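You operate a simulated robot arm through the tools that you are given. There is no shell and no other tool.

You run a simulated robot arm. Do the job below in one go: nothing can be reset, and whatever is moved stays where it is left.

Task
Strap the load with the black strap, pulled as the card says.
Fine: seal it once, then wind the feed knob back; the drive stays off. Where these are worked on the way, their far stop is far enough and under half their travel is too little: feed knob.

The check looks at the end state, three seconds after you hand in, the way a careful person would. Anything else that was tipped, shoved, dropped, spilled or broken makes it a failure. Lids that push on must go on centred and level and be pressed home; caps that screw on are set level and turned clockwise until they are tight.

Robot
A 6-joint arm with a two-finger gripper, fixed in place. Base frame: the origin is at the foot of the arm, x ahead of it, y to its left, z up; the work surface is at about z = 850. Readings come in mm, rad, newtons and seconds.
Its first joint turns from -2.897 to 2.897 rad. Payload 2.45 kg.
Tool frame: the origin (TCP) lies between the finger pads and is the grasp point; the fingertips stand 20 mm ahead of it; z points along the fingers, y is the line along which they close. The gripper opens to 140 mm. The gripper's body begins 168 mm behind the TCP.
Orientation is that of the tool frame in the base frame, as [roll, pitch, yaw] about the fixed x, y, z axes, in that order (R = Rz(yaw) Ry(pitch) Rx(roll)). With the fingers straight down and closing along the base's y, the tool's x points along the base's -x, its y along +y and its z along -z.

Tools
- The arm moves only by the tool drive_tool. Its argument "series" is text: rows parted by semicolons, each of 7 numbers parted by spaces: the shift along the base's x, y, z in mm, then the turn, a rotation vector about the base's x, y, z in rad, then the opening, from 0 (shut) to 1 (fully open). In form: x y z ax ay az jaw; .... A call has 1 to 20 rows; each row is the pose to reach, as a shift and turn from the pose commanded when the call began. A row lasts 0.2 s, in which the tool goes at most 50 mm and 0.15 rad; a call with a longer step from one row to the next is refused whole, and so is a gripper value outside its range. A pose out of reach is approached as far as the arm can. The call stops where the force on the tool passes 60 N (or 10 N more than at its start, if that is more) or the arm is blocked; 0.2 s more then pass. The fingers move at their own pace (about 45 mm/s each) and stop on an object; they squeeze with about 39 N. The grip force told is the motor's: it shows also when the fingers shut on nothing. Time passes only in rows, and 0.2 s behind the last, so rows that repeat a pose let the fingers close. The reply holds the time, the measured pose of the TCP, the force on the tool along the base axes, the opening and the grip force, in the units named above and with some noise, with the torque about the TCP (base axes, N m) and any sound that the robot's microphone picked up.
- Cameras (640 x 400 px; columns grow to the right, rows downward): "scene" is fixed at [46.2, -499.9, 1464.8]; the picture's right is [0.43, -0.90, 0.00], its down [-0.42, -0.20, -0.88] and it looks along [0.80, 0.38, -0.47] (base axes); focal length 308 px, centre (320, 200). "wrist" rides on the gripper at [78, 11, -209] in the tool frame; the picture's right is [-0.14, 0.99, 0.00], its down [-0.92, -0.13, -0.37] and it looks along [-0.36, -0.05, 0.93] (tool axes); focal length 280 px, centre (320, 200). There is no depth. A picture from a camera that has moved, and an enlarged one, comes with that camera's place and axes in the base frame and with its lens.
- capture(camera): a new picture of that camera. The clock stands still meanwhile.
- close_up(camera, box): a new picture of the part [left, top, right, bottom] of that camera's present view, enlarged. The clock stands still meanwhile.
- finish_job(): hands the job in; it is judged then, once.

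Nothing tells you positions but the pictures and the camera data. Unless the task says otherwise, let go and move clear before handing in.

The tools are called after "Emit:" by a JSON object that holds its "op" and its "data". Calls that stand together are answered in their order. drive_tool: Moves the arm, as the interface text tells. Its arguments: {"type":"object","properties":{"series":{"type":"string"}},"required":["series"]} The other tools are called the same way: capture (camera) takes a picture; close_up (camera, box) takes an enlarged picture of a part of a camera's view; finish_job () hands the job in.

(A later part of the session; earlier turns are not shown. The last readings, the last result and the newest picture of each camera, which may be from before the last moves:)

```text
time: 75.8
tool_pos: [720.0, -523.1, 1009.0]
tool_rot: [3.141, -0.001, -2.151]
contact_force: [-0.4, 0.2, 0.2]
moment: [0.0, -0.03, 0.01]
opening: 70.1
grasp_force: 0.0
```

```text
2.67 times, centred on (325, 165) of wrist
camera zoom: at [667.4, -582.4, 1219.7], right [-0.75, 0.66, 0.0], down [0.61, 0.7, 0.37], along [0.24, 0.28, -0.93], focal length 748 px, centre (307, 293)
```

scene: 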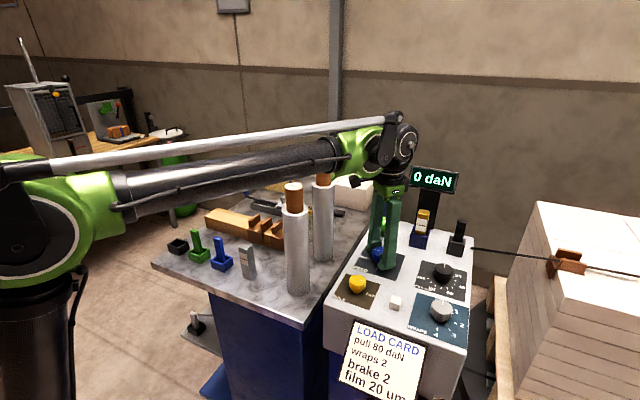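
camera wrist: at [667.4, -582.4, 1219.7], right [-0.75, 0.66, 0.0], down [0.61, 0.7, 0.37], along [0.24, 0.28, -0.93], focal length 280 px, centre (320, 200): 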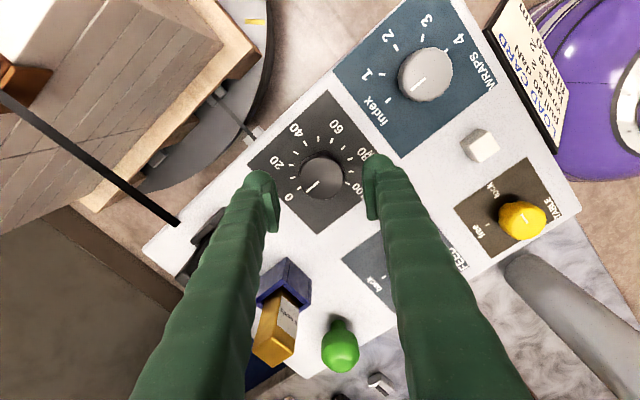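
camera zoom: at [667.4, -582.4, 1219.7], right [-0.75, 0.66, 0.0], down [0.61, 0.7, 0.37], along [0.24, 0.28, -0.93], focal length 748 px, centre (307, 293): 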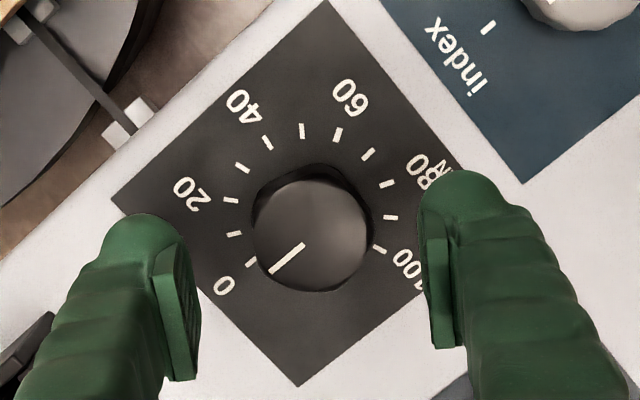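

The PULL ticks are 25° apart, so 80 daN is 200° clockwise of 0. Knob axis looks ~3 mm further to +y than I assumed; I'll correct and descend onto it.

Emit:
{"op": "drive_tool", "data": {"series": "0.3 3 -30 0 0 0 0.5; 0.3 3 -50 0 0 0 0.5; 0.3 3 -62 0 0 0 0.5; 0.3 3 -62 0 0 0 0.42; 0.3 3 -62 0 0 0 0.35; 0.3 3 -62 0 0 0 0.28; 0.3 3 -62 0 0 0 0.25; 0.3 3 -62 0 0 0 0.25"}}

Emit:
{"op": "close_up", "data": {"camera": "wrist", "box": [230, 80, 420, 270]}}

```text
time: 77.6
tool_pos: [720.2, -520.2, 947.4]
tool_rot: [-3.14, 0.001, -2.151]
contact_force: [10.5, -6.6, 3.6]
moment: [-0.02, -0.13, -0.03]
opening: 46.4
grasp_force: 44.5
```

```text
2.11 times, centred on (325, 175) of wrist
camera zoom: at [667.8, -579.2, 1157.2], right [-0.75, 0.66, 0.0], down [0.61, 0.7, 0.37], along [0.24, 0.28, -0.93], focal length 590 px, centre (310, 253)
```

zoom: 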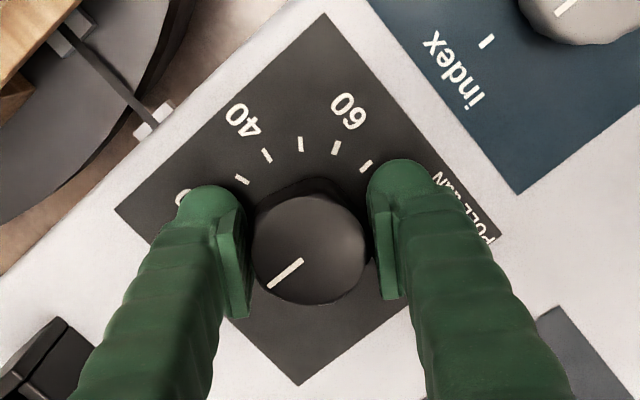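

Good grip at 46.4 mm with little side load. Turning clockwise 0.9 rad and checking.

Emit:
{"op": "drive_tool", "data": {"series": "0.5 -0.3 0 0 0 0 0.25; 0.5 -0.3 0 0 0 -0.13 0.25; 0.5 -0.3 0 0 0 -0.26 0.25; 0.5 -0.3 0 0 0 -0.39 0.25; 0.5 -0.3 0 0 0 -0.52 0.25; 0.5 -0.3 0 0 0 -0.65 0.25; 0.5 -0.3 0 0 0 -0.78 0.25; 0.5 -0.3 0 0 0 -0.9 0.25; 0.5 -0.3 0 0 0 -0.9 0.25"}}

Emit:
{"op": "close_up", "data": {"camera": "wrist", "box": [230, 80, 420, 270]}}

Emit:
{"op": "close_up", "data": {"camera": "scene", "box": [380, 150, 480, 310]}}

```text
time: 79.6
tool_pos: [719.3, -520.6, 947.7]
tool_rot: [3.139, -0.002, -3.052]
contact_force: [-22.7, 17.3, -32.5]
moment: [-0.09, 0.24, 0.01]
opening: 46.7
grasp_force: 44.7
```

```text
2.11 times, centred on (325, 175) of wrist
camera zoom: at [641.1, -515.8, 1157.4], right [0.05, 1.0, 0.0], down [0.93, -0.05, 0.37], along [0.37, -0.02, -0.93], focal length 590 px, centre (310, 253)
```

zoom: 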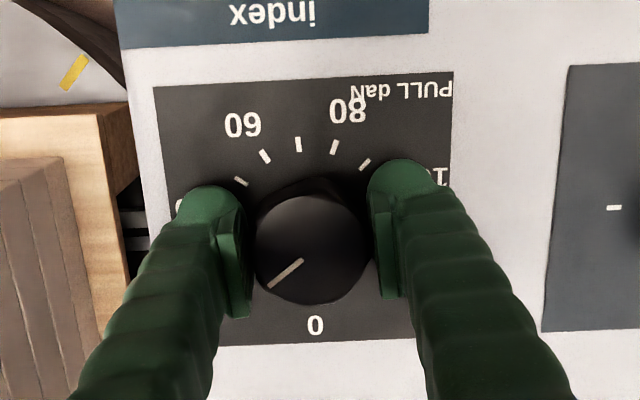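

```text
2.50 times, centred on (430, 230) of scene
camera zoom: at [46.2, -499.9, 1464.8], right [0.43, -0.9, 0.0], down [-0.42, -0.2, -0.88], along [0.8, 0.38, -0.47], focal length 770 px, centre (45, 125)
```

zoom: 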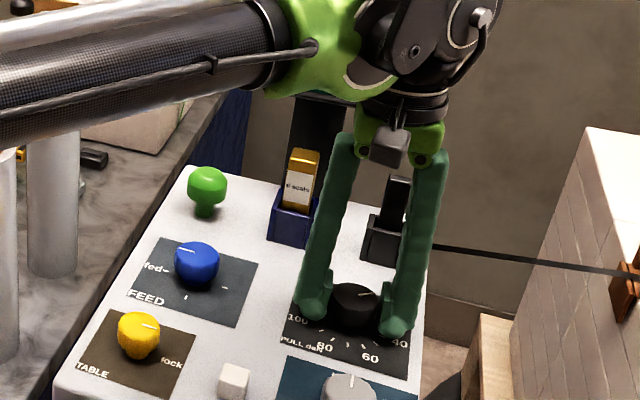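

Knob turned ~52° with the grip. Relieving the side load and going another 0.9 rad.

Emit:
{"op": "drive_tool", "data": {"series": "-0.9 0.8 -0.7 0 0 0 0.25; -0.9 0.8 -0.7 0 0 -0.13 0.25; -0.9 0.8 -0.7 0 0 -0.26 0.25; -0.9 0.8 -0.7 0 0 -0.39 0.25; -0.9 0.8 -0.7 0 0 -0.52 0.25; -0.9 0.8 -0.7 0 0 -0.65 0.25; -0.9 0.8 -0.7 0 0 -0.78 0.25; -0.9 0.8 -0.7 0 0 -0.9 0.25; -0.9 0.8 -0.7 0 0 -0.9 0.25"}}

Emit:
{"op": "close_up", "data": {"camera": "wrist", "box": [230, 80, 420, 270]}}

Emit:
{"op": "capture", "data": {"camera": "scene"}}

```text
time: 81.6
tool_pos: [719.2, -519.3, 945.9]
tool_rot: [3.141, 0.002, 2.33]
contact_force: [18.3, -9.8, 27.7]
moment: [-0.07, -0.18, -0.02]
opening: 46.5
grasp_force: 45.3
```

```text
2.11 times, centred on (325, 175) of wrist
camera zoom: at [673.6, -454.7, 1157.2], right [0.81, 0.58, 0.0], down [0.54, -0.76, 0.37], along [0.22, -0.3, -0.93], focal length 590 px, centre (310, 253)
```

zoom: 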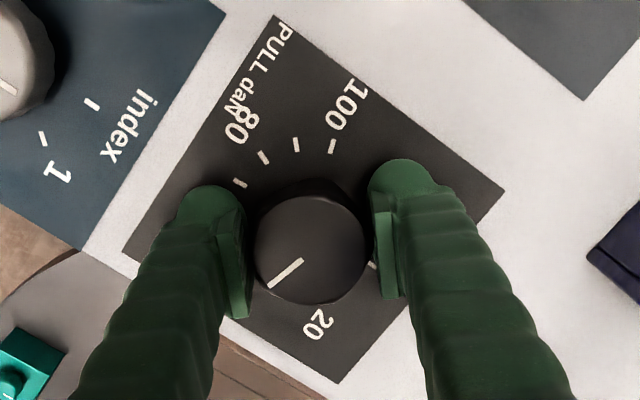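

```text
taken
```

scene: 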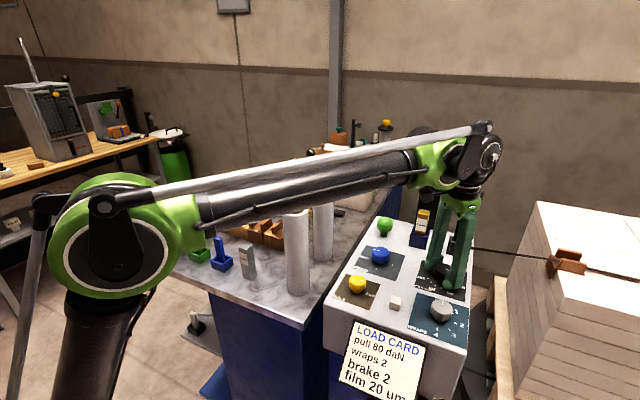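

About 103° turned, pointer still aligned with the tool. I'll open, swing back 1.8 rad and regrip for the rest.

Emit:
{"op": "drive_tool", "data": {"series": "0.4 -0.1 0.7 0 0 0 0.4; 0.7 -0.2 0.7 0 0 0 0.5; 0.7 -0.2 0.7 0 0 0 0.5; 0.7 -0.2 0.7 0 0 0.15 0.5; 0.7 -0.2 0.7 0 0 0.3 0.5; 0.7 -0.2 0.7 0 0 0.45 0.5; 0.7 -0.2 0.7 0 0 0.6 0.5; 0.7 -0.2 0.7 0 0 0.75 0.5; 0.7 -0.2 0.7 0 0 0.9 0.5; 0.7 -0.2 0.7 0 0 1.05 0.5; 0.7 -0.2 0.7 0 0 1.2 0.5; 0.7 -0.2 0.7 0 0 1.35 0.5; 0.7 -0.2 0.7 0 0 1.5 0.5; 0.7 -0.2 0.7 0 0 1.65 0.5; 0.7 -0.2 0.7 0 0 1.8 0.5; 0.7 -0.2 0.7 0 0 1.8 0.5"}}

Emit:
{"op": "close_up", "data": {"camera": "wrist", "box": [230, 80, 420, 270]}}

Emit:
{"op": "capture", "data": {"camera": "scene"}}

```text
time: 85.0
tool_pos: [719.2, -519.5, 947.6]
tool_rot: [-3.141, 0.001, -2.151]
contact_force: [0.4, -0.2, 0.6]
moment: [-0.01, 0.01, 0.01]
opening: 70.0
grasp_force: 0.0
```

```text
2.11 times, centred on (325, 175) of wrist
camera zoom: at [668.2, -578.8, 1157.4], right [-0.75, 0.66, 0.0], down [0.61, 0.7, 0.37], along [0.24, 0.28, -0.93], focal length 590 px, centre (310, 253)
```

zoom: 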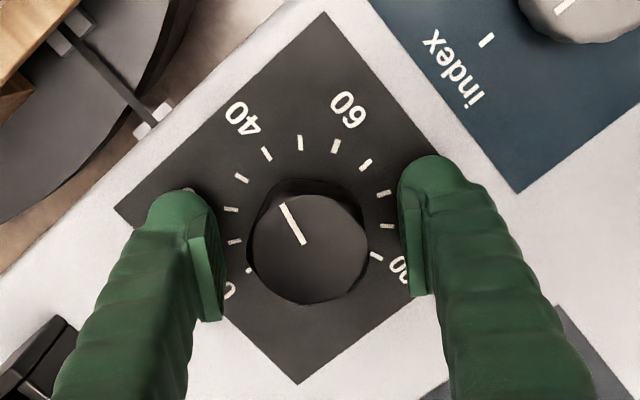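

```text
taken
```

scene: 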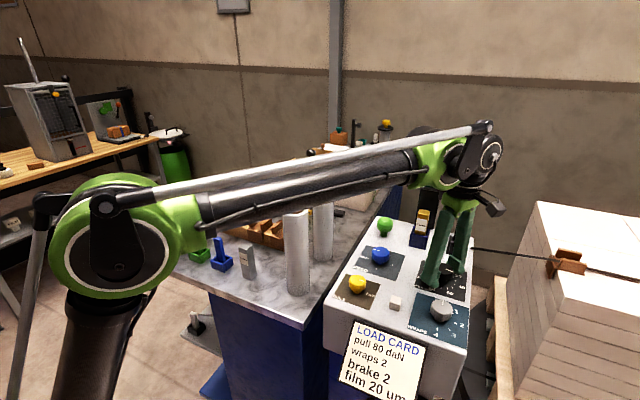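

Pointer stands at ~41 as computed. Regripping.

Emit:
{"op": "drive_tool", "data": {"series": "0 0 0 0 0 0 0.42; 0 0 0 0 0 0 0.35; 0 0 0 0 0 0 0.28; 0 0 0 0 0 0 0.25; 0 0 0 0 0 0 0.25"}}

```text
time: 86.2
tool_pos: [720.1, -520.2, 947.5]
tool_rot: [3.141, -0.002, -2.152]
contact_force: [3.6, -2.4, 2.0]
moment: [-0.01, 0.0, 0.01]
opening: 46.8
grasp_force: 44.8
```

Emit:
{"op": "drive_tool", "data": {"series": "0 0 0 0 0 -0.13 0.25; 0 0 0 0 0 -0.26 0.25; 0 0 0 0 0 -0.39 0.25; 0 0 0 0 0 -0.52 0.25; 0 0 0 0 0 -0.65 0.25; 0 0 0 0 0 -0.78 0.25; 0 0 0 0 0 -0.9 0.25; 0 0 0 0 0 -0.9 0.25"}}

```text
time: 88.0
tool_pos: [719.3, -519.6, 948.6]
tool_rot: [3.14, 0.0, -3.053]
contact_force: [10.6, -5.6, 8.1]
moment: [-0.1, -0.12, 0.0]
opening: 46.8
grasp_force: 45.4
```

Turned 2.70 rad so far; 0.79 remaining. I'll go 0.75 more and then check against the 80 tick and the display.

Emit:
{"op": "drive_tool", "data": {"series": "0.3 -0.2 0.2 0 0 -0.13 0.25; 0.3 -0.2 0.2 0 0 -0.26 0.25; 0.3 -0.2 0.2 0 0 -0.39 0.25; 0.3 -0.2 0.2 0 0 -0.52 0.25; 0.3 -0.2 0.2 0 0 -0.64 0.25; 0.3 -0.2 0.2 0 0 -0.75 0.25; 0.3 -0.2 0.2 0 0 -0.75 0.25"}}

Emit:
{"op": "close_up", "data": {"camera": "wrist", "box": [230, 80, 420, 270]}}

Emit:
{"op": "close_up", "data": {"camera": "scene", "box": [380, 140, 500, 310]}}

Emit:
{"op": "capture", "data": {"camera": "wrist"}}

```text
time: 89.6
tool_pos: [718.8, -518.7, 946.6]
tool_rot: [-3.141, 0.0, 2.481]
contact_force: [-3.1, 3.7, -12.5]
moment: [0.06, 0.0, 0.0]
opening: 46.8
grasp_force: 44.9
```

```text
2.11 times, centred on (325, 175) of wrist
camera zoom: at [665.1, -462.8, 1157.4], right [0.72, 0.7, 0.0], down [0.65, -0.67, 0.37], along [0.26, -0.26, -0.93], focal length 590 px, centre (310, 253)
```

zoom: 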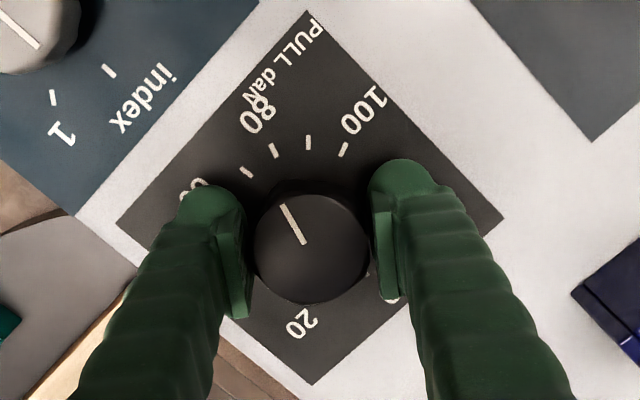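

```text
2.35 times, centred on (440, 225) of scene
camera zoom: at [46.2, -499.9, 1464.8], right [0.43, -0.9, 0.0], down [-0.42, -0.2, -0.88], along [0.8, 0.38, -0.47], focal length 725 px, centre (38, 141)
```

zoom: 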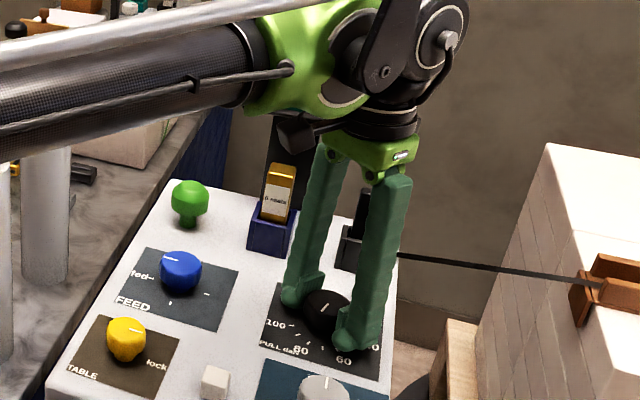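

```text
taken
camera wrist: at [665.1, -462.8, 1157.4], right [0.72, 0.7, 0.0], down [0.65, -0.67, 0.37], along [0.26, -0.26, -0.93], focal length 280 px, centre (320, 200)
```

wrist: 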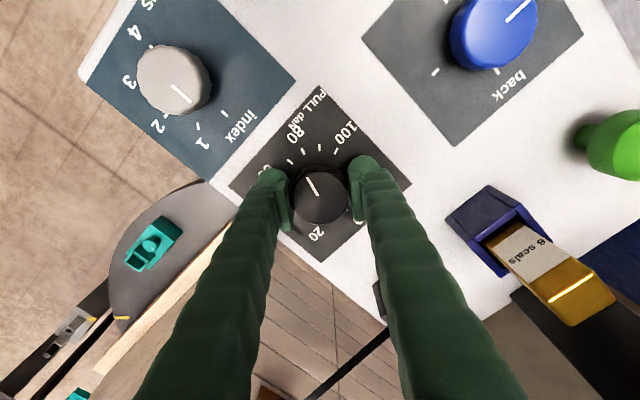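

Pointer reads just short of the 80 tick (≈79). I'll add the last 0.04 rad, then release, rise and look at the display.

Emit:
{"op": "drive_tool", "data": {"series": "0 0 -0.2 0 0 -0.02 0.25; 0 0 -0.2 0 0 -0.038 0.25; 0 0 -0.2 0 0 -0.038 0.25; 0 0 -0.2 0 0 -0.038 0.4; 0 0 -0.2 0 0 -0.038 0.5; 0 0 10 0 0 -0.038 0.5; 0 0 50 0 0 -0.038 0.5; 0 0 95 0 0 -0.038 0.5; -20 20 135 0 0 -0.038 0.5; -40 60 145 0 0 -0.038 0.5; -60 100 145 0 0 -0.038 0.5; -80 140 145 0 0 -0.038 0.5; -100 180 145 0 0 -0.038 0.5; -100 180 145 0 0 -0.038 0.5"}}

Emit:
{"op": "capture", "data": {"camera": "scene"}}

Emit:
{"op": "capture", "data": {"camera": "wrist"}}

```text
time: 92.6
tool_pos: [620.2, -340.6, 1093.5]
tool_rot: [3.142, 0.001, 2.443]
contact_force: [0.0, 0.1, 1.1]
moment: [-0.01, -0.01, -0.03]
opening: 69.9
grasp_force: 0.0
```

```text
taken
```

scene: 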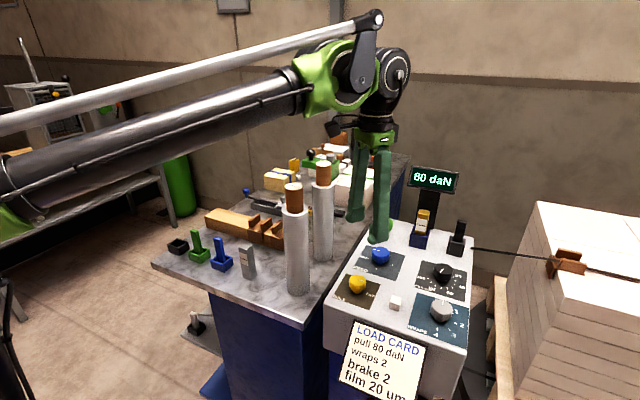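

```text
taken
camera wrist: at [567.2, -282.1, 1303.7], right [0.74, 0.67, 0.0], down [0.62, -0.69, 0.37], along [0.25, -0.27, -0.93], focal length 280 px, centre (320, 200)
```

wrist: 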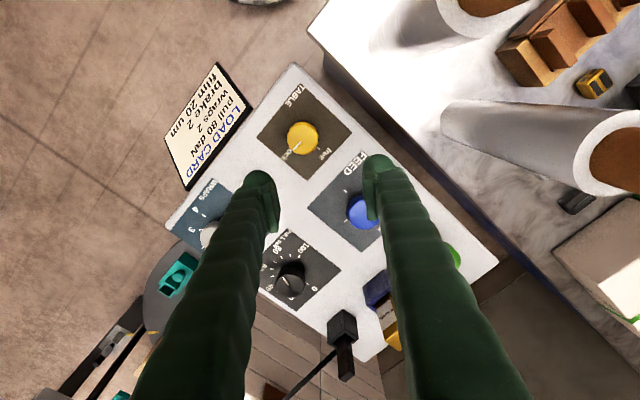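

Emit:
{"op": "close_up", "data": {"camera": "scene", "box": [400, 160, 470, 205]}}

Emit:
{"op": "close_up", "data": {"camera": "scene", "box": [405, 250, 475, 300]}}

Emit:
{"op": "close_up", "data": {"camera": "scene", "box": [350, 205, 420, 275]}}

Emit:
{"op": "close_up", "data": {"camera": "scene", "box": [440, 200, 640, 400]}}

```text
8.89 times, centred on (435, 182) of scene
camera zoom: at [46.2, -499.9, 1464.8], right [0.43, -0.9, 0.0], down [-0.42, -0.2, -0.88], along [0.8, 0.38, -0.47], focal length 2738 px, centre (-702, 356)
```

zoom: 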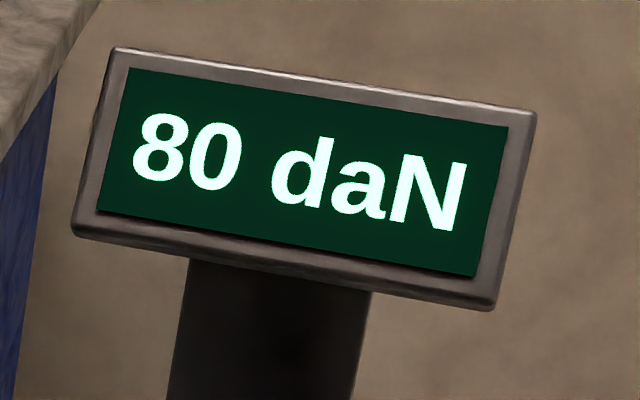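

```text
8.00 times, centred on (440, 275) of scene
camera zoom: at [46.2, -499.9, 1464.8], right [0.43, -0.9, 0.0], down [-0.42, -0.2, -0.88], along [0.8, 0.38, -0.47], focal length 2464 px, centre (-640, -400)
```

zoom: 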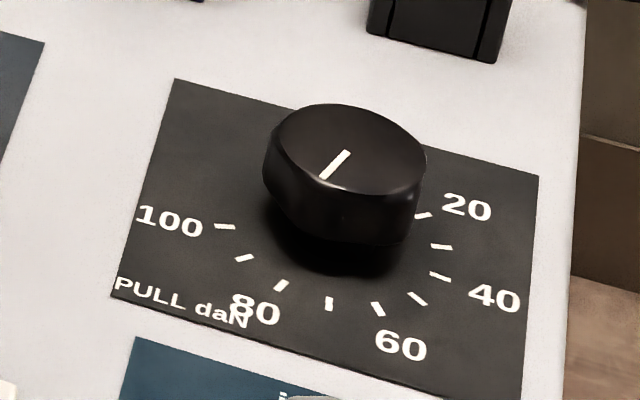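

```text
5.71 times, centred on (385, 240) of scene
camera zoom: at [46.2, -499.9, 1464.8], right [0.43, -0.9, 0.0], down [-0.42, -0.2, -0.88], along [0.8, 0.38, -0.47], focal length 1760 px, centre (-51, -29)
```

zoom: 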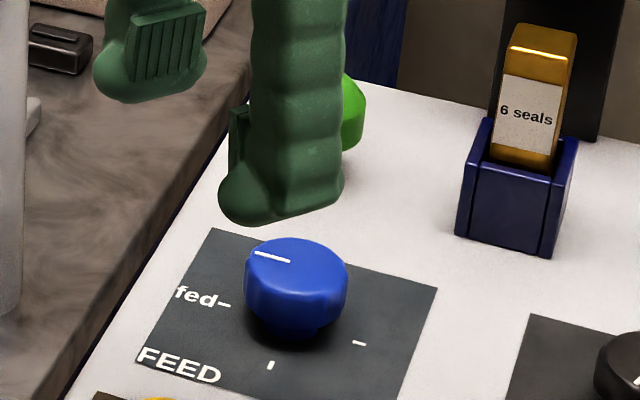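

```text
2.00 times, centred on (540, 300) of scene
camera zoom: at [46.2, -499.9, 1464.8], right [0.43, -0.9, 0.0], down [-0.42, -0.2, -0.88], along [0.8, 0.38, -0.47], focal length 616 px, centre (-120, 0)
```

zoom: 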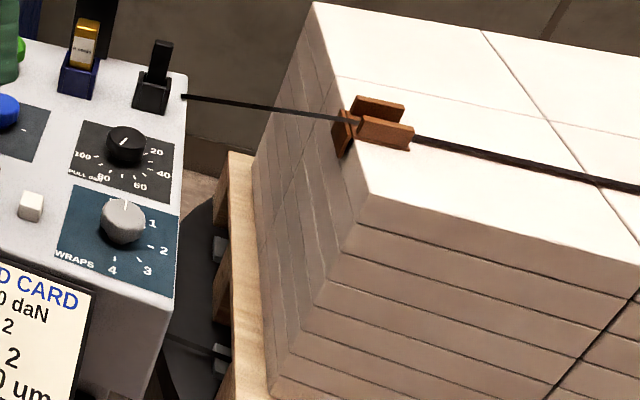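

Display reads 80 daN, the strap is taut over the guard, and FEED is at "fed". Before sealing I want to be sure which control seals, so I'll inspect the green plunger and the white cube closely.

Emit:
{"op": "close_up", "data": {"camera": "scene", "box": [380, 288, 412, 318]}}

Emit:
{"op": "drive_tool", "data": {"series": "-20 40 20 0 0 0.1 0.5; -40 80 30 0 0 0.25 0.5; -60 100 30 0 0 0.4 0.5; -60 100 30 0 0 0.55 0.5; -60 100 30 0 0 0.7 0.5; -60 100 30 0 0 0.7 0.5"}}

Emit:
{"op": "capture", "data": {"camera": "wrist"}}

Emit:
{"op": "close_up", "data": {"camera": "scene", "box": [365, 205, 415, 245]}}

```text
13.33 times, centred on (396, 303) of scene
camera zoom: at [46.2, -499.9, 1464.8], right [0.43, -0.9, 0.0], down [-0.42, -0.2, -0.88], along [0.8, 0.38, -0.47], focal length 4106 px, centre (-693, -1173)
```

zoom: 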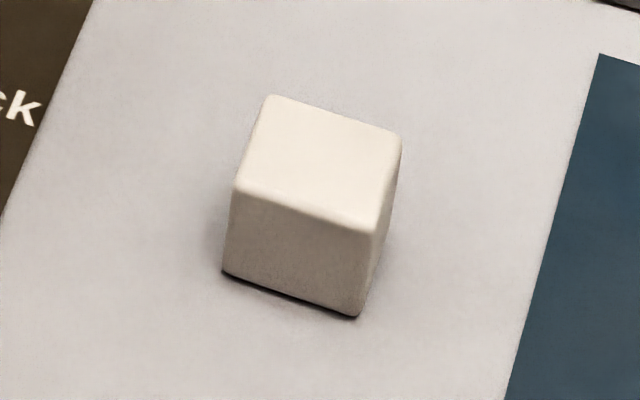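

```text
time: 94.0
tool_pos: [559.8, -240.9, 1123.1]
tool_rot: [-3.141, -0.001, -3.137]
contact_force: [0.4, 0.4, 0.4]
moment: [0.01, -0.01, -0.01]
opening: 69.9
grasp_force: 0.0
```

```text
taken
camera wrist: at [481.9, -229.1, 1333.0], right [0.13, 0.99, 0.0], down [0.92, -0.12, 0.37], along [0.37, -0.05, -0.93], focal length 280 px, centre (320, 200)
```

wrist: 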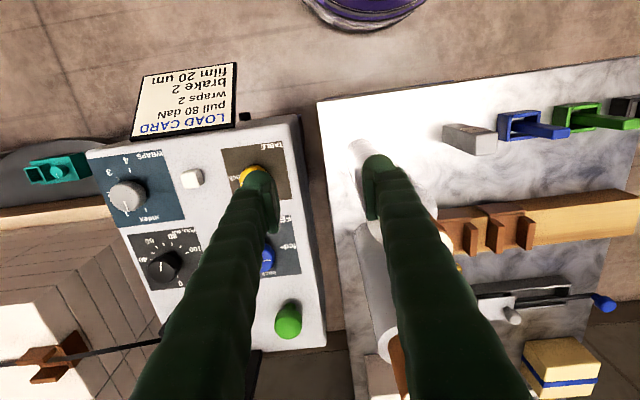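

```text
10.00 times, centred on (390, 225) of scene
camera zoom: at [46.2, -499.9, 1464.8], right [0.43, -0.9, 0.0], down [-0.42, -0.2, -0.88], along [0.8, 0.38, -0.47], focal length 3080 px, centre (-380, -50)
```

zoom: 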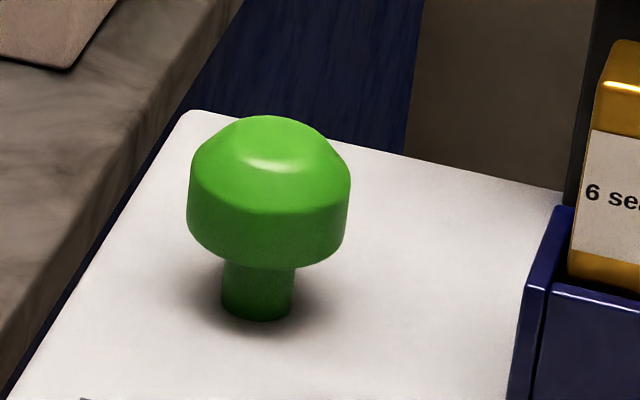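

My last move brought the fingers near the 20 µm film roll; forces show no contact, but I'll check that before anything else.

Emit:
{"op": "capture", "data": {"camera": "scene"}}

Emit:
{"op": "close_up", "data": {"camera": "wrist", "box": [330, 120, 480, 300]}}

Emit:
{"op": "close_up", "data": {"camera": "scene", "box": [250, 100, 420, 310]}}

```text
taken
```

scene: 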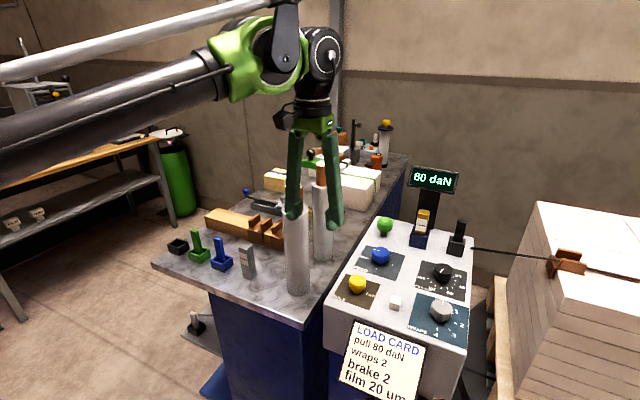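

```text
2.22 times, centred on (405, 210) of wrist
camera zoom: at [481.9, -229.1, 1333.0], right [0.13, 0.99, 0.0], down [0.92, -0.12, 0.37], along [0.37, -0.05, -0.93], focal length 623 px, centre (131, 178)
```

zoom: 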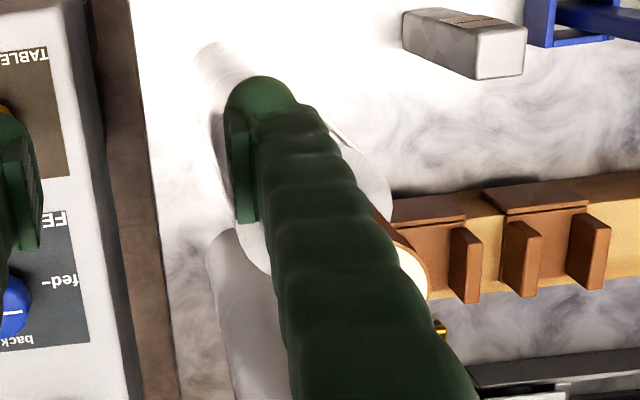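

```text
1.90 times, centred on (335, 205) of scene
camera zoom: at [46.2, -499.9, 1464.8], right [0.43, -0.9, 0.0], down [-0.42, -0.2, -0.88], along [0.8, 0.38, -0.47], focal length 587 px, centre (291, 190)
```

zoom: 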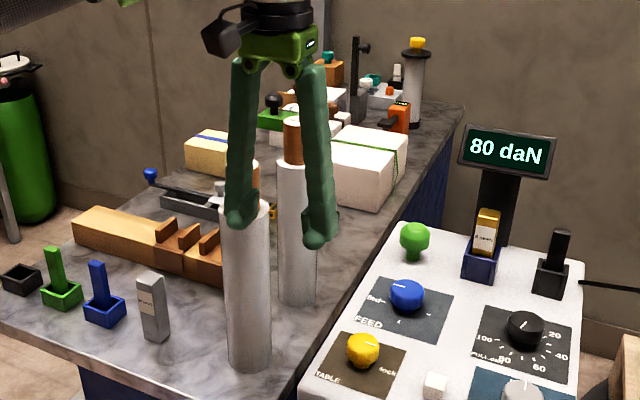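

No contact: the roll is still upright in place, the finger passed just in front of its core. Backing away toward −y and up.

Emit:
{"op": "drive_tool", "data": {"series": "-8 -25 5 0 0 0 0.5; -8 -60 30 0 0 0 0.5; 0 -105 40 0 0 0 0.5; 0 -105 40 0 0 0 0.5"}}

Emit:
{"op": "capture", "data": {"camera": "scene"}}

Emit:
{"op": "capture", "data": {"camera": "wrist"}}

```text
time: 95.0
tool_pos: [560.7, -344.4, 1162.2]
tool_rot: [3.142, -0.001, -3.14]
contact_force: [-0.5, -0.8, 0.9]
moment: [-0.02, 0.02, -0.01]
opening: 70.0
grasp_force: 0.1
```

```text
taken
```

scene: 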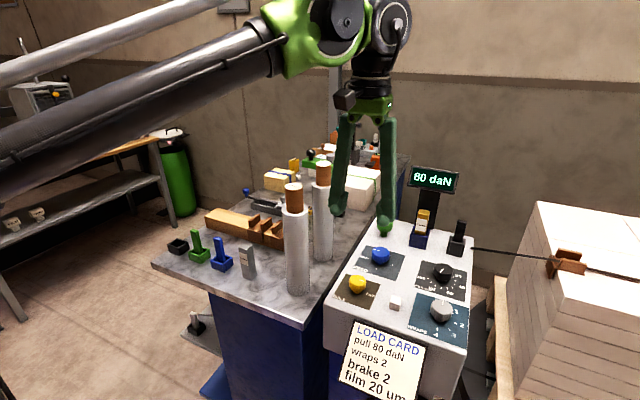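

```text
taken
camera wrist: at [482.0, -333.9, 1373.3], right [0.14, 0.99, 0.0], down [0.92, -0.13, 0.37], along [0.37, -0.05, -0.93], focal length 280 px, centre (320, 200)
```

wrist: 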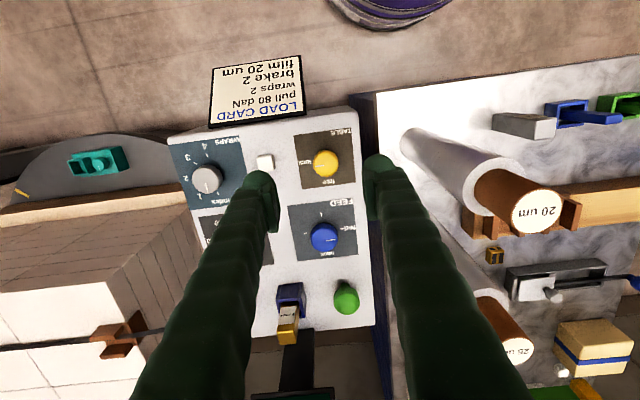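

Rolls are undisturbed. The mushroom plunger stands beside the seal magazine and strap slot (strapping group), while the cube sits between TABLE and WRAPS (turntable drive), so the plunger at about (842, −338, top ~977) is the sealer. I'll close the fingers and hover above it.

Emit:
{"op": "drive_tool", "data": {"series": "40 0 -15 0 0 0 0.3; 80 1 -30 0 0 0 0.1; 120 2 -45 0 0 0 0; 160 3 -60 0 0 0 0; 200 4 -75 0 0 0 0; 240 5 -90 0 0 0 0; 281 6.4 -102 0 0 0 0; 281 6.4 -102 0 0 0 0"}}

Emit:
{"op": "capture", "data": {"camera": "wrist"}}

Emit:
{"op": "close_up", "data": {"camera": "scene", "box": [340, 140, 480, 280]}}

```text
time: 96.8
tool_pos: [841.6, -338.8, 1060.4]
tool_rot: [3.141, 0.0, -3.139]
contact_force: [0.3, -0.1, 0.2]
moment: [-0.01, 0.0, 0.01]
opening: 0.1
grasp_force: 29.4
```

```text
taken
camera wrist: at [763.3, -327.5, 1270.5], right [0.14, 0.99, 0.0], down [0.92, -0.13, 0.37], along [0.36, -0.05, -0.93], focal length 280 px, centre (320, 200)
```

wrist: 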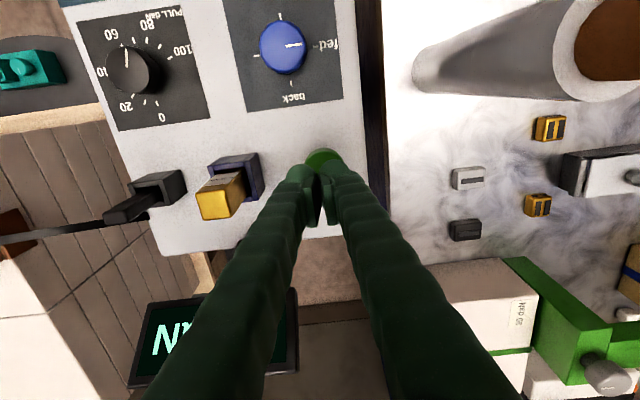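

```text
2.86 times, centred on (410, 210) of scene
camera zoom: at [46.2, -499.9, 1464.8], right [0.43, -0.9, 0.0], down [-0.42, -0.2, -0.88], along [0.8, 0.38, -0.47], focal length 880 px, centre (63, 171)
```

zoom: 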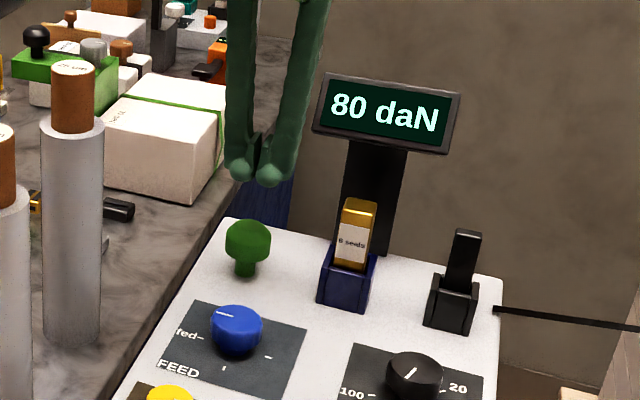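

Lined up above the plunger. Lowering to just above its cap.

Emit:
{"op": "drive_tool", "data": {"series": "2 0 -25 0 0 0 0; 2 0 -45 0 0 0 0; 2 0 -53 0 0 0 0; 2 0 -53 0 0 0 0"}}

Emit:
{"op": "close_up", "data": {"camera": "scene", "box": [360, 190, 430, 250]}}

Emit:
{"op": "close_up", "data": {"camera": "wrist", "box": [260, 100, 400, 240]}}

```text
time: 97.8
tool_pos: [842.5, -339.0, 1007.3]
tool_rot: [3.141, 0.002, -3.139]
contact_force: [1.8, 1.3, -0.1]
moment: [0.0, 0.03, -0.02]
opening: 0.0
grasp_force: 29.8
```

```text
6.67 times, centred on (395, 220) of scene
camera zoom: at [46.2, -499.9, 1464.8], right [0.43, -0.9, 0.0], down [-0.42, -0.2, -0.88], along [0.8, 0.38, -0.47], focal length 2053 px, centre (-180, 67)
```

zoom: 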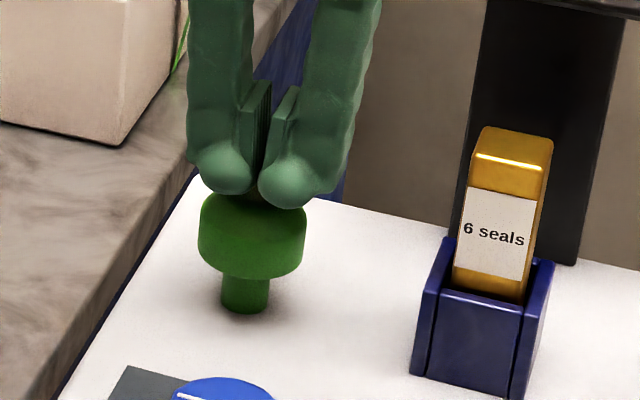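

```text
2.86 times, centred on (330, 170) of wrist
camera zoom: at [765.1, -327.2, 1217.6], right [0.14, 0.99, 0.0], down [0.92, -0.13, 0.37], along [0.36, -0.05, -0.93], focal length 801 px, centre (291, 286)
```

zoom: 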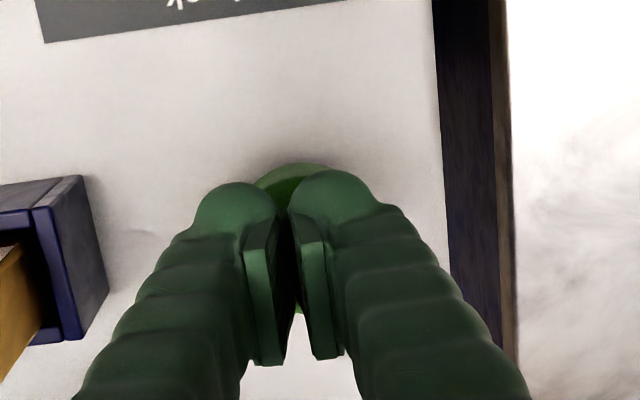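

Directly above the cap. Pressing down slowly in one stroke.

Emit:
{"op": "drive_tool", "data": {"series": "0 0 -3 0 0 0 0; 0 0 -6 0 0 0 0; 0 0 -9 0 0 0 0; 0 0 -9 0 0 0 0"}}

```text
time: 98.8
tool_pos: [844.4, -339.5, 997.8]
tool_rot: [3.14, 0.0, -3.141]
contact_force: [-0.9, -0.7, 1.4]
moment: [-0.03, 0.03, 0.04]
opening: 5.9
grasp_force: 29.3
```

Emit:
{"op": "close_up", "data": {"camera": "scene", "box": [360, 190, 430, 250]}}

Emit:
{"op": "close_up", "data": {"camera": "wrist", "box": [260, 100, 400, 240]}}

```text
6.67 times, centred on (395, 220) of scene
camera zoom: at [46.2, -499.9, 1464.8], right [0.43, -0.9, 0.0], down [-0.42, -0.2, -0.88], along [0.8, 0.38, -0.47], focal length 2053 px, centre (-180, 67)
```

zoom: 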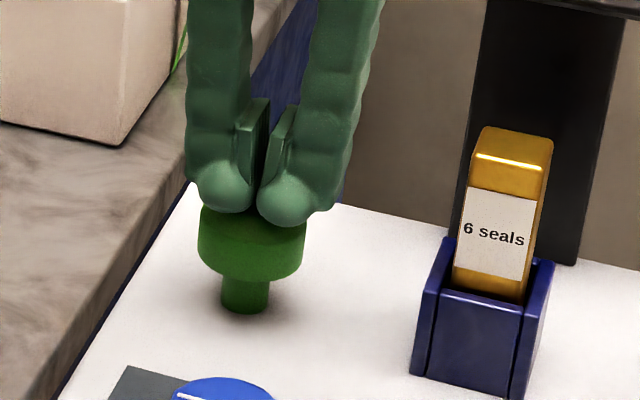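

```text
2.86 times, centred on (330, 170) of wrist
camera zoom: at [765.0, -327.4, 1208.5], right [0.14, 0.99, 0.0], down [0.92, -0.13, 0.37], along [0.37, -0.05, -0.93], focal length 801 px, centre (291, 286)
```

zoom: 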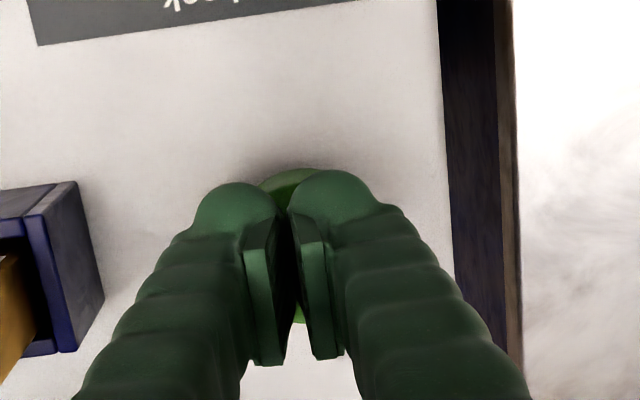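

The cap hasn't moved yet; I'll continue the downward stroke a little and watch force and opening.

Emit:
{"op": "drive_tool", "data": {"series": "0 0 -1 0 0 0 0; 0 0 -2 0 0 0 0; 0 0 -2 0 0 0 0"}}

Emit:
{"op": "close_up", "data": {"camera": "scene", "box": [360, 190, 430, 250]}}

```text
time: 99.6
tool_pos: [842.8, -337.4, 996.9]
tool_rot: [3.141, 0.002, -3.141]
contact_force: [1.2, -1.4, 2.4]
moment: [-0.03, -0.01, -0.04]
opening: 6.2
grasp_force: 29.1
```

```text
6.67 times, centred on (395, 220) of scene
camera zoom: at [46.2, -499.9, 1464.8], right [0.43, -0.9, 0.0], down [-0.42, -0.2, -0.88], along [0.8, 0.38, -0.47], focal length 2053 px, centre (-180, 67)
```

zoom: 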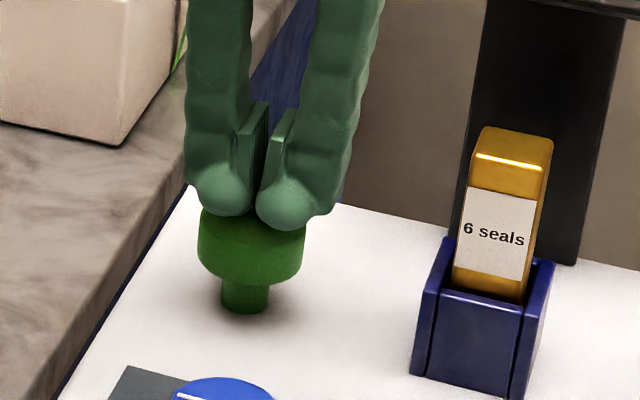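

It seems the plunger is giving way with a light spring. Continuing the same stroke downward.

Emit:
{"op": "drive_tool", "data": {"series": "0 0 -1.5 0 0 0 0; 0 0 -3 0 0 0 0; 0 0 -3 0 0 0 0"}}

Emit:
{"op": "close_up", "data": {"camera": "scene", "box": [360, 190, 430, 250]}}

```text
time: 100.4
tool_pos: [843.2, -338.3, 993.6]
tool_rot: [3.142, -0.001, -3.141]
contact_force: [0.3, -1.2, 4.5]
moment: [-0.01, 0.01, 0.0]
opening: 6.0
grasp_force: 29.2
```

```text
6.67 times, centred on (395, 220) of scene
camera zoom: at [46.2, -499.9, 1464.8], right [0.43, -0.9, 0.0], down [-0.42, -0.2, -0.88], along [0.8, 0.38, -0.47], focal length 2053 px, centre (-180, 67)
```

zoom: 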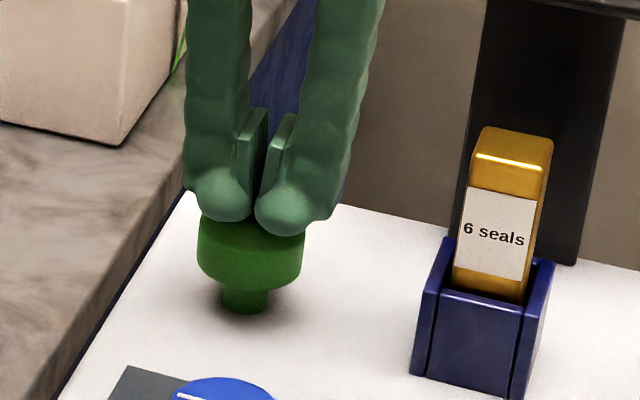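

The cap is sinking. Carrying on to the end of its travel.

Emit:
{"op": "drive_tool", "data": {"series": "0 0 -1.5 0 0 0 0; 0 0 -3 0 0 0 0; 0 0 -4.5 0 0 0 0; 0 0 -4.5 0 0 0 0"}}

Emit:
{"op": "close_up", "data": {"camera": "scene", "box": [360, 190, 430, 250]}}

Emit:
{"op": "close_up", "data": {"camera": "scene", "box": [420, 160, 640, 320]}}

```text
time: 101.4
tool_pos: [842.8, -338.9, 988.8]
tool_rot: [-3.14, 0.001, 3.141]
contact_force: [2.4, -1.2, 7.0]
moment: [-0.02, -0.01, 0.01]
opening: 6.0
grasp_force: 29.2
```

```text
6.67 times, centred on (395, 220) of scene
camera zoom: at [46.2, -499.9, 1464.8], right [0.43, -0.9, 0.0], down [-0.42, -0.2, -0.88], along [0.8, 0.38, -0.47], focal length 2053 px, centre (-180, 67)
```

zoom: 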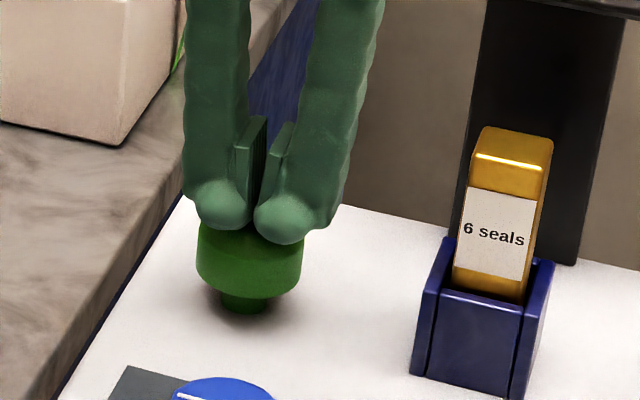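

```text
2.50 times, centred on (530, 240) of scene
camera zoom: at [46.2, -499.9, 1464.8], right [0.43, -0.9, 0.0], down [-0.42, -0.2, -0.88], along [0.8, 0.38, -0.47], focal length 770 px, centre (-205, 100)
```

zoom: 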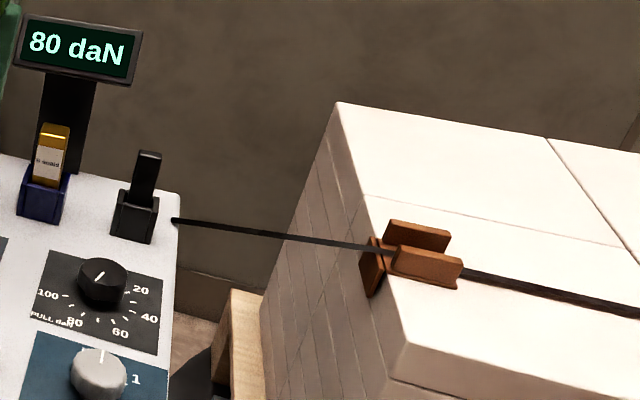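

Emit:
{"op": "drive_tool", "data": {"series": "0 0 -1.5 0 0 0 0; 0 0 -3 0 0 0 0; 0 0 -4.5 0 0 0 0; 0 0 -4.5 0 0 0 0"}}

Emit:
{"op": "close_up", "data": {"camera": "scene", "box": [360, 190, 430, 250]}}

Emit:
{"op": "close_up", "data": {"camera": "scene", "box": [420, 160, 640, 320]}}

```text
time: 102.4
tool_pos: [842.4, -338.5, 984.2]
tool_rot: [3.141, 0.0, -3.139]
contact_force: [2.2, -1.9, 9.4]
moment: [-0.01, -0.06, 0.0]
opening: 5.9
grasp_force: 29.1
```

```text
6.67 times, centred on (395, 220) of scene
camera zoom: at [46.2, -499.9, 1464.8], right [0.43, -0.9, 0.0], down [-0.42, -0.2, -0.88], along [0.8, 0.38, -0.47], focal length 2053 px, centre (-180, 67)
```

zoom: 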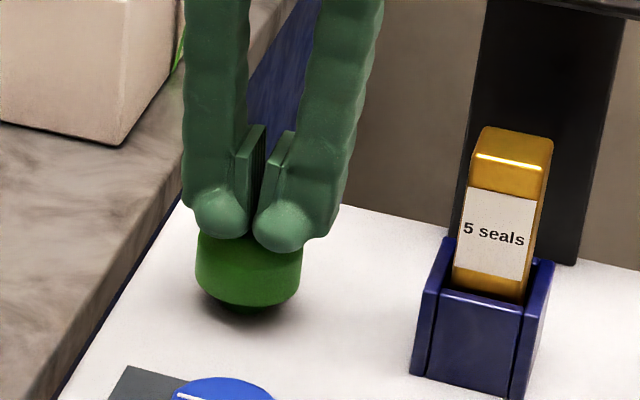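

```text
2.50 times, centred on (530, 240) of scene
camera zoom: at [46.2, -499.9, 1464.8], right [0.43, -0.9, 0.0], down [-0.42, -0.2, -0.88], along [0.8, 0.38, -0.47], focal length 770 px, centre (-205, 100)
```

zoom: 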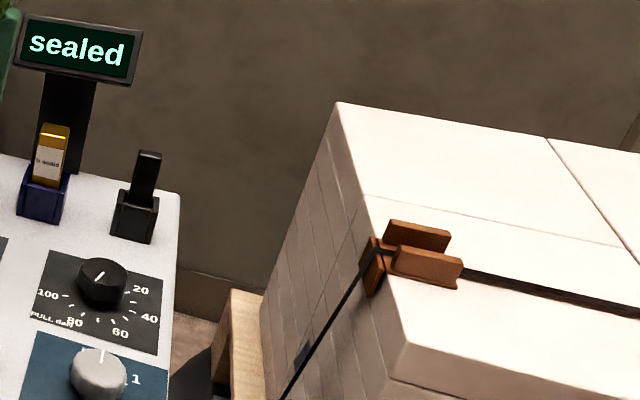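

Sealed: the display says "sealed", the magazine now reads 5 seals and the strap is closed round the load. I'll lift straight off and go back over the FEED knob, turning the tool clockwise so it can wind counter-clockwise.

Emit:
{"op": "drive_tool", "data": {"series": "0 0 20 0 0 0 0; 0 0 60 0 0 0 0; -40 -7 76 0 0 0 0.3; -82 -14 60 0 0 -0.1 0.5; -123.4 -21.8 40 0 0 -0.25 0.5; -123.4 -21.8 20 0 0 -0.4 0.5; -123.4 -21.8 20 0 0 -0.55 0.5; -123.4 -21.8 20 0 0 -0.7 0.5; -123.4 -21.8 20 0 0 -0.85 0.5; -123.4 -21.8 20 0 0 -1 0.5; -123.4 -21.8 20 0 0 -1 0.5"}}

Emit:
{"op": "capture", "data": {"camera": "wrist"}}

Emit:
{"op": "capture", "data": {"camera": "scene"}}

```text
time: 104.8
tool_pos: [720.4, -360.9, 1004.4]
tool_rot: [-3.142, -0.002, 2.14]
contact_force: [-0.5, 0.6, -0.3]
moment: [-0.03, 0.02, 0.01]
opening: 70.1
grasp_force: 0.1
```

```text
taken
camera wrist: at [686.4, -288.5, 1214.8], right [0.91, 0.42, 0.0], down [0.39, -0.84, 0.37], along [0.15, -0.33, -0.93], focal length 280 px, centre (320, 200)
```

wrist: 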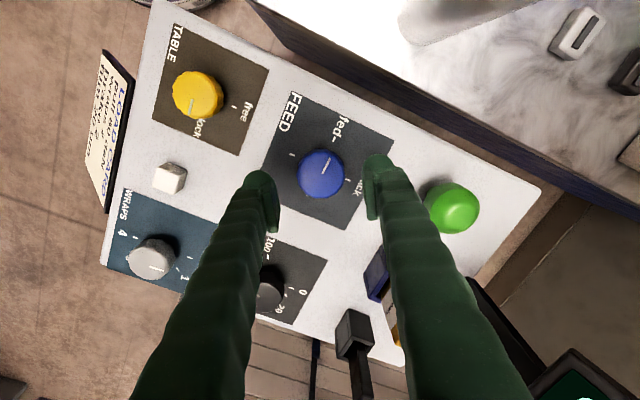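

```text
taken
```

scene: 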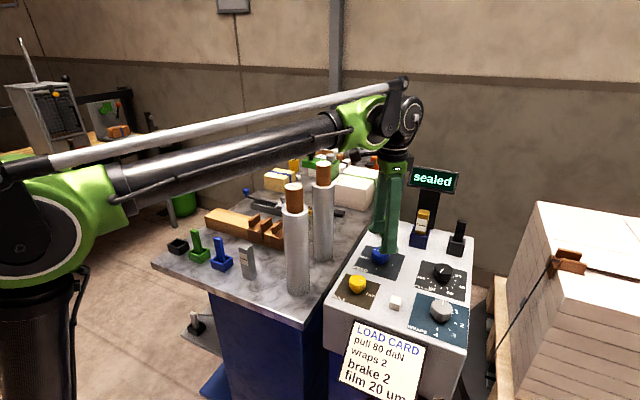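

Everything looks right; now descending onto the FEED knob and gripping.

Emit:
{"op": "drive_tool", "data": {"series": "0 0 -25 0 0 0 0.5; 0 0 -45 0 0 0 0.5; 0 0 -56.5 0 0 0 0.5; 0 0 -56.5 0 0 0 0.42; 0 0 -56.5 0 0 0 0.36; 0 0 -56.5 0 0 0 0.3; 0 0 -56.5 0 0 0 0.28; 0 0 -56.5 0 0 0 0.28"}}

Emit:
{"op": "close_up", "data": {"camera": "wrist", "box": [230, 80, 420, 270]}}

```text
time: 106.6
tool_pos: [719.8, -360.3, 947.8]
tool_rot: [3.141, -0.001, 2.143]
contact_force: [3.0, 1.2, -1.6]
moment: [-0.02, -0.03, 0.01]
opening: 46.5
grasp_force: 45.4
```

```text
2.11 times, centred on (325, 175) of wrist
camera zoom: at [687.0, -288.1, 1158.0], right [0.91, 0.42, 0.0], down [0.39, -0.84, 0.37], along [0.16, -0.33, -0.93], focal length 590 px, centre (310, 253)
```

zoom: 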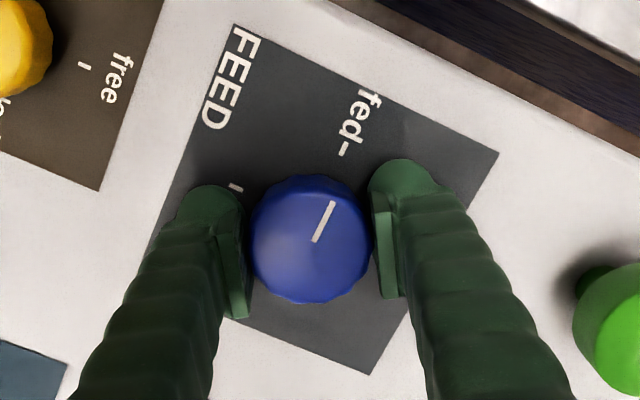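

Clean grip with almost no side load. Winding counter-clockwise 1.2 rad.

Emit:
{"op": "drive_tool", "data": {"series": "0 0 0 0 0 0.13 0.28; 0 0 0 0 0 0.26 0.28; 0 0 0 0 0 0.39 0.28; 0 0 0 0 0 0.52 0.28; 0 0 0 0 0 0.65 0.28; 0 0 0 0 0 0.78 0.28; 0 0 0 0 0 0.91 0.28; 0 0 0 0 0 1.04 0.28; 0 0 0 0 0 1.17 0.28; 0 0 0 0 0 1.17 0.28"}}

Emit:
{"op": "close_up", "data": {"camera": "wrist", "box": [230, 80, 420, 270]}}

Emit:
{"op": "close_up", "data": {"camera": "scene", "box": [400, 150, 640, 390]}}

```text
time: 108.8
tool_pos: [720.8, -359.5, 948.4]
tool_rot: [-3.141, 0.0, -2.967]
contact_force: [14.9, 7.1, -0.5]
moment: [0.05, -0.12, 0.01]
opening: 46.6
grasp_force: 45.1
```

```text
2.11 times, centred on (325, 175) of wrist
camera zoom: at [641.5, -362.1, 1158.0], right [-0.04, 1.0, 0.0], down [0.93, 0.03, 0.37], along [0.37, 0.01, -0.93], focal length 590 px, centre (310, 253)
```

zoom: 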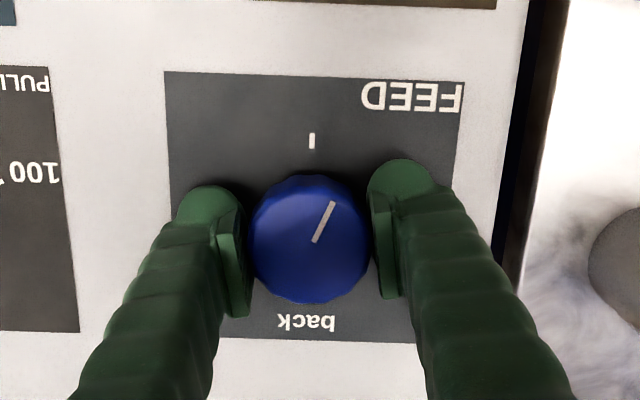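

```text
1.67 times, centred on (520, 270) of scene
camera zoom: at [46.2, -499.9, 1464.8], right [0.43, -0.9, 0.0], down [-0.42, -0.2, -0.88], along [0.8, 0.38, -0.47], focal length 513 px, centre (-13, 83)
```

zoom: 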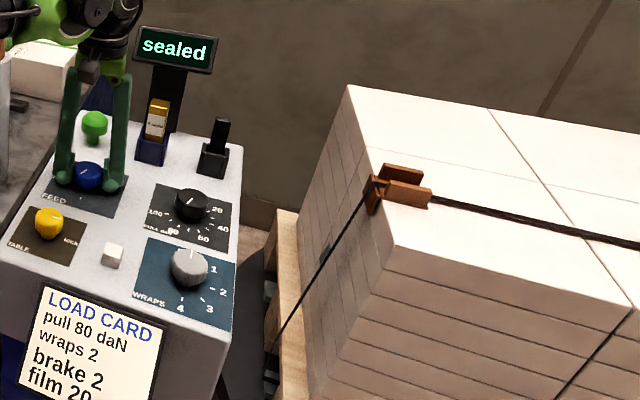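

Turning well, display still "sealed". Continuing counter-clockwise.

Emit:
{"op": "drive_tool", "data": {"series": "0.5 0.3 0 0 0 0.13 0.28; 0.5 0.3 0 0 0 0.26 0.28; 0.5 0.3 0 0 0 0.39 0.28; 0.5 0.3 0 0 0 0.52 0.28; 0.5 0.3 0 0 0 0.65 0.28; 0.5 0.3 0 0 0 0.78 0.28; 0.5 0.3 0 0 0 0.78 0.28"}}

```text
time: 110.4
tool_pos: [719.8, -359.2, 948.4]
tool_rot: [3.14, 0.0, -2.189]
contact_force: [1.9, 8.4, -7.0]
moment: [-0.04, 0.05, 0.0]
opening: 46.7
grasp_force: 44.8
```

Emit:
{"op": "drive_tool", "data": {"series": "0 0.3 -0.2 0 0 0.13 0.28; 0 0.3 -0.2 0 0 0.26 0.28; 0 0.3 -0.2 0 0 0.39 0.28; 0 0.3 -0.2 0 0 0.52 0.28; 0 0.3 -0.2 0 0 0.52 0.28"}}

Emit:
{"op": "close_up", "data": {"camera": "wrist", "box": [230, 80, 420, 270]}}

```text
time: 111.6
tool_pos: [719.2, -360.6, 947.1]
tool_rot: [-3.141, -0.001, -1.668]
contact_force: [-7.3, 10.0, -10.9]
moment: [0.05, 0.09, 0.0]
opening: 46.8
grasp_force: 44.9
```

```text
2.11 times, centred on (325, 175) of wrist
camera zoom: at [701.9, -435.9, 1158.1], right [-0.97, 0.23, 0.0], down [0.22, 0.9, 0.37], along [0.09, 0.36, -0.93], focal length 590 px, centre (310, 253)
```

zoom: 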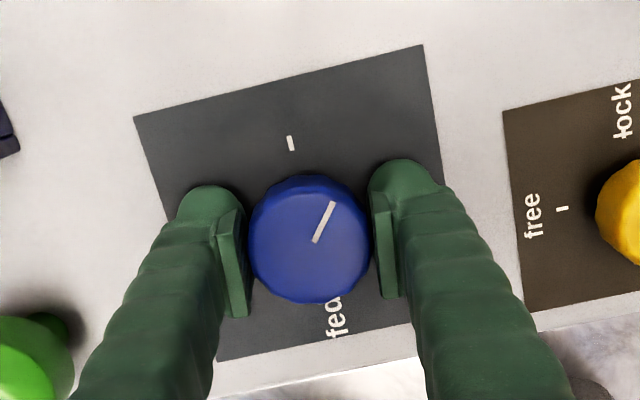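

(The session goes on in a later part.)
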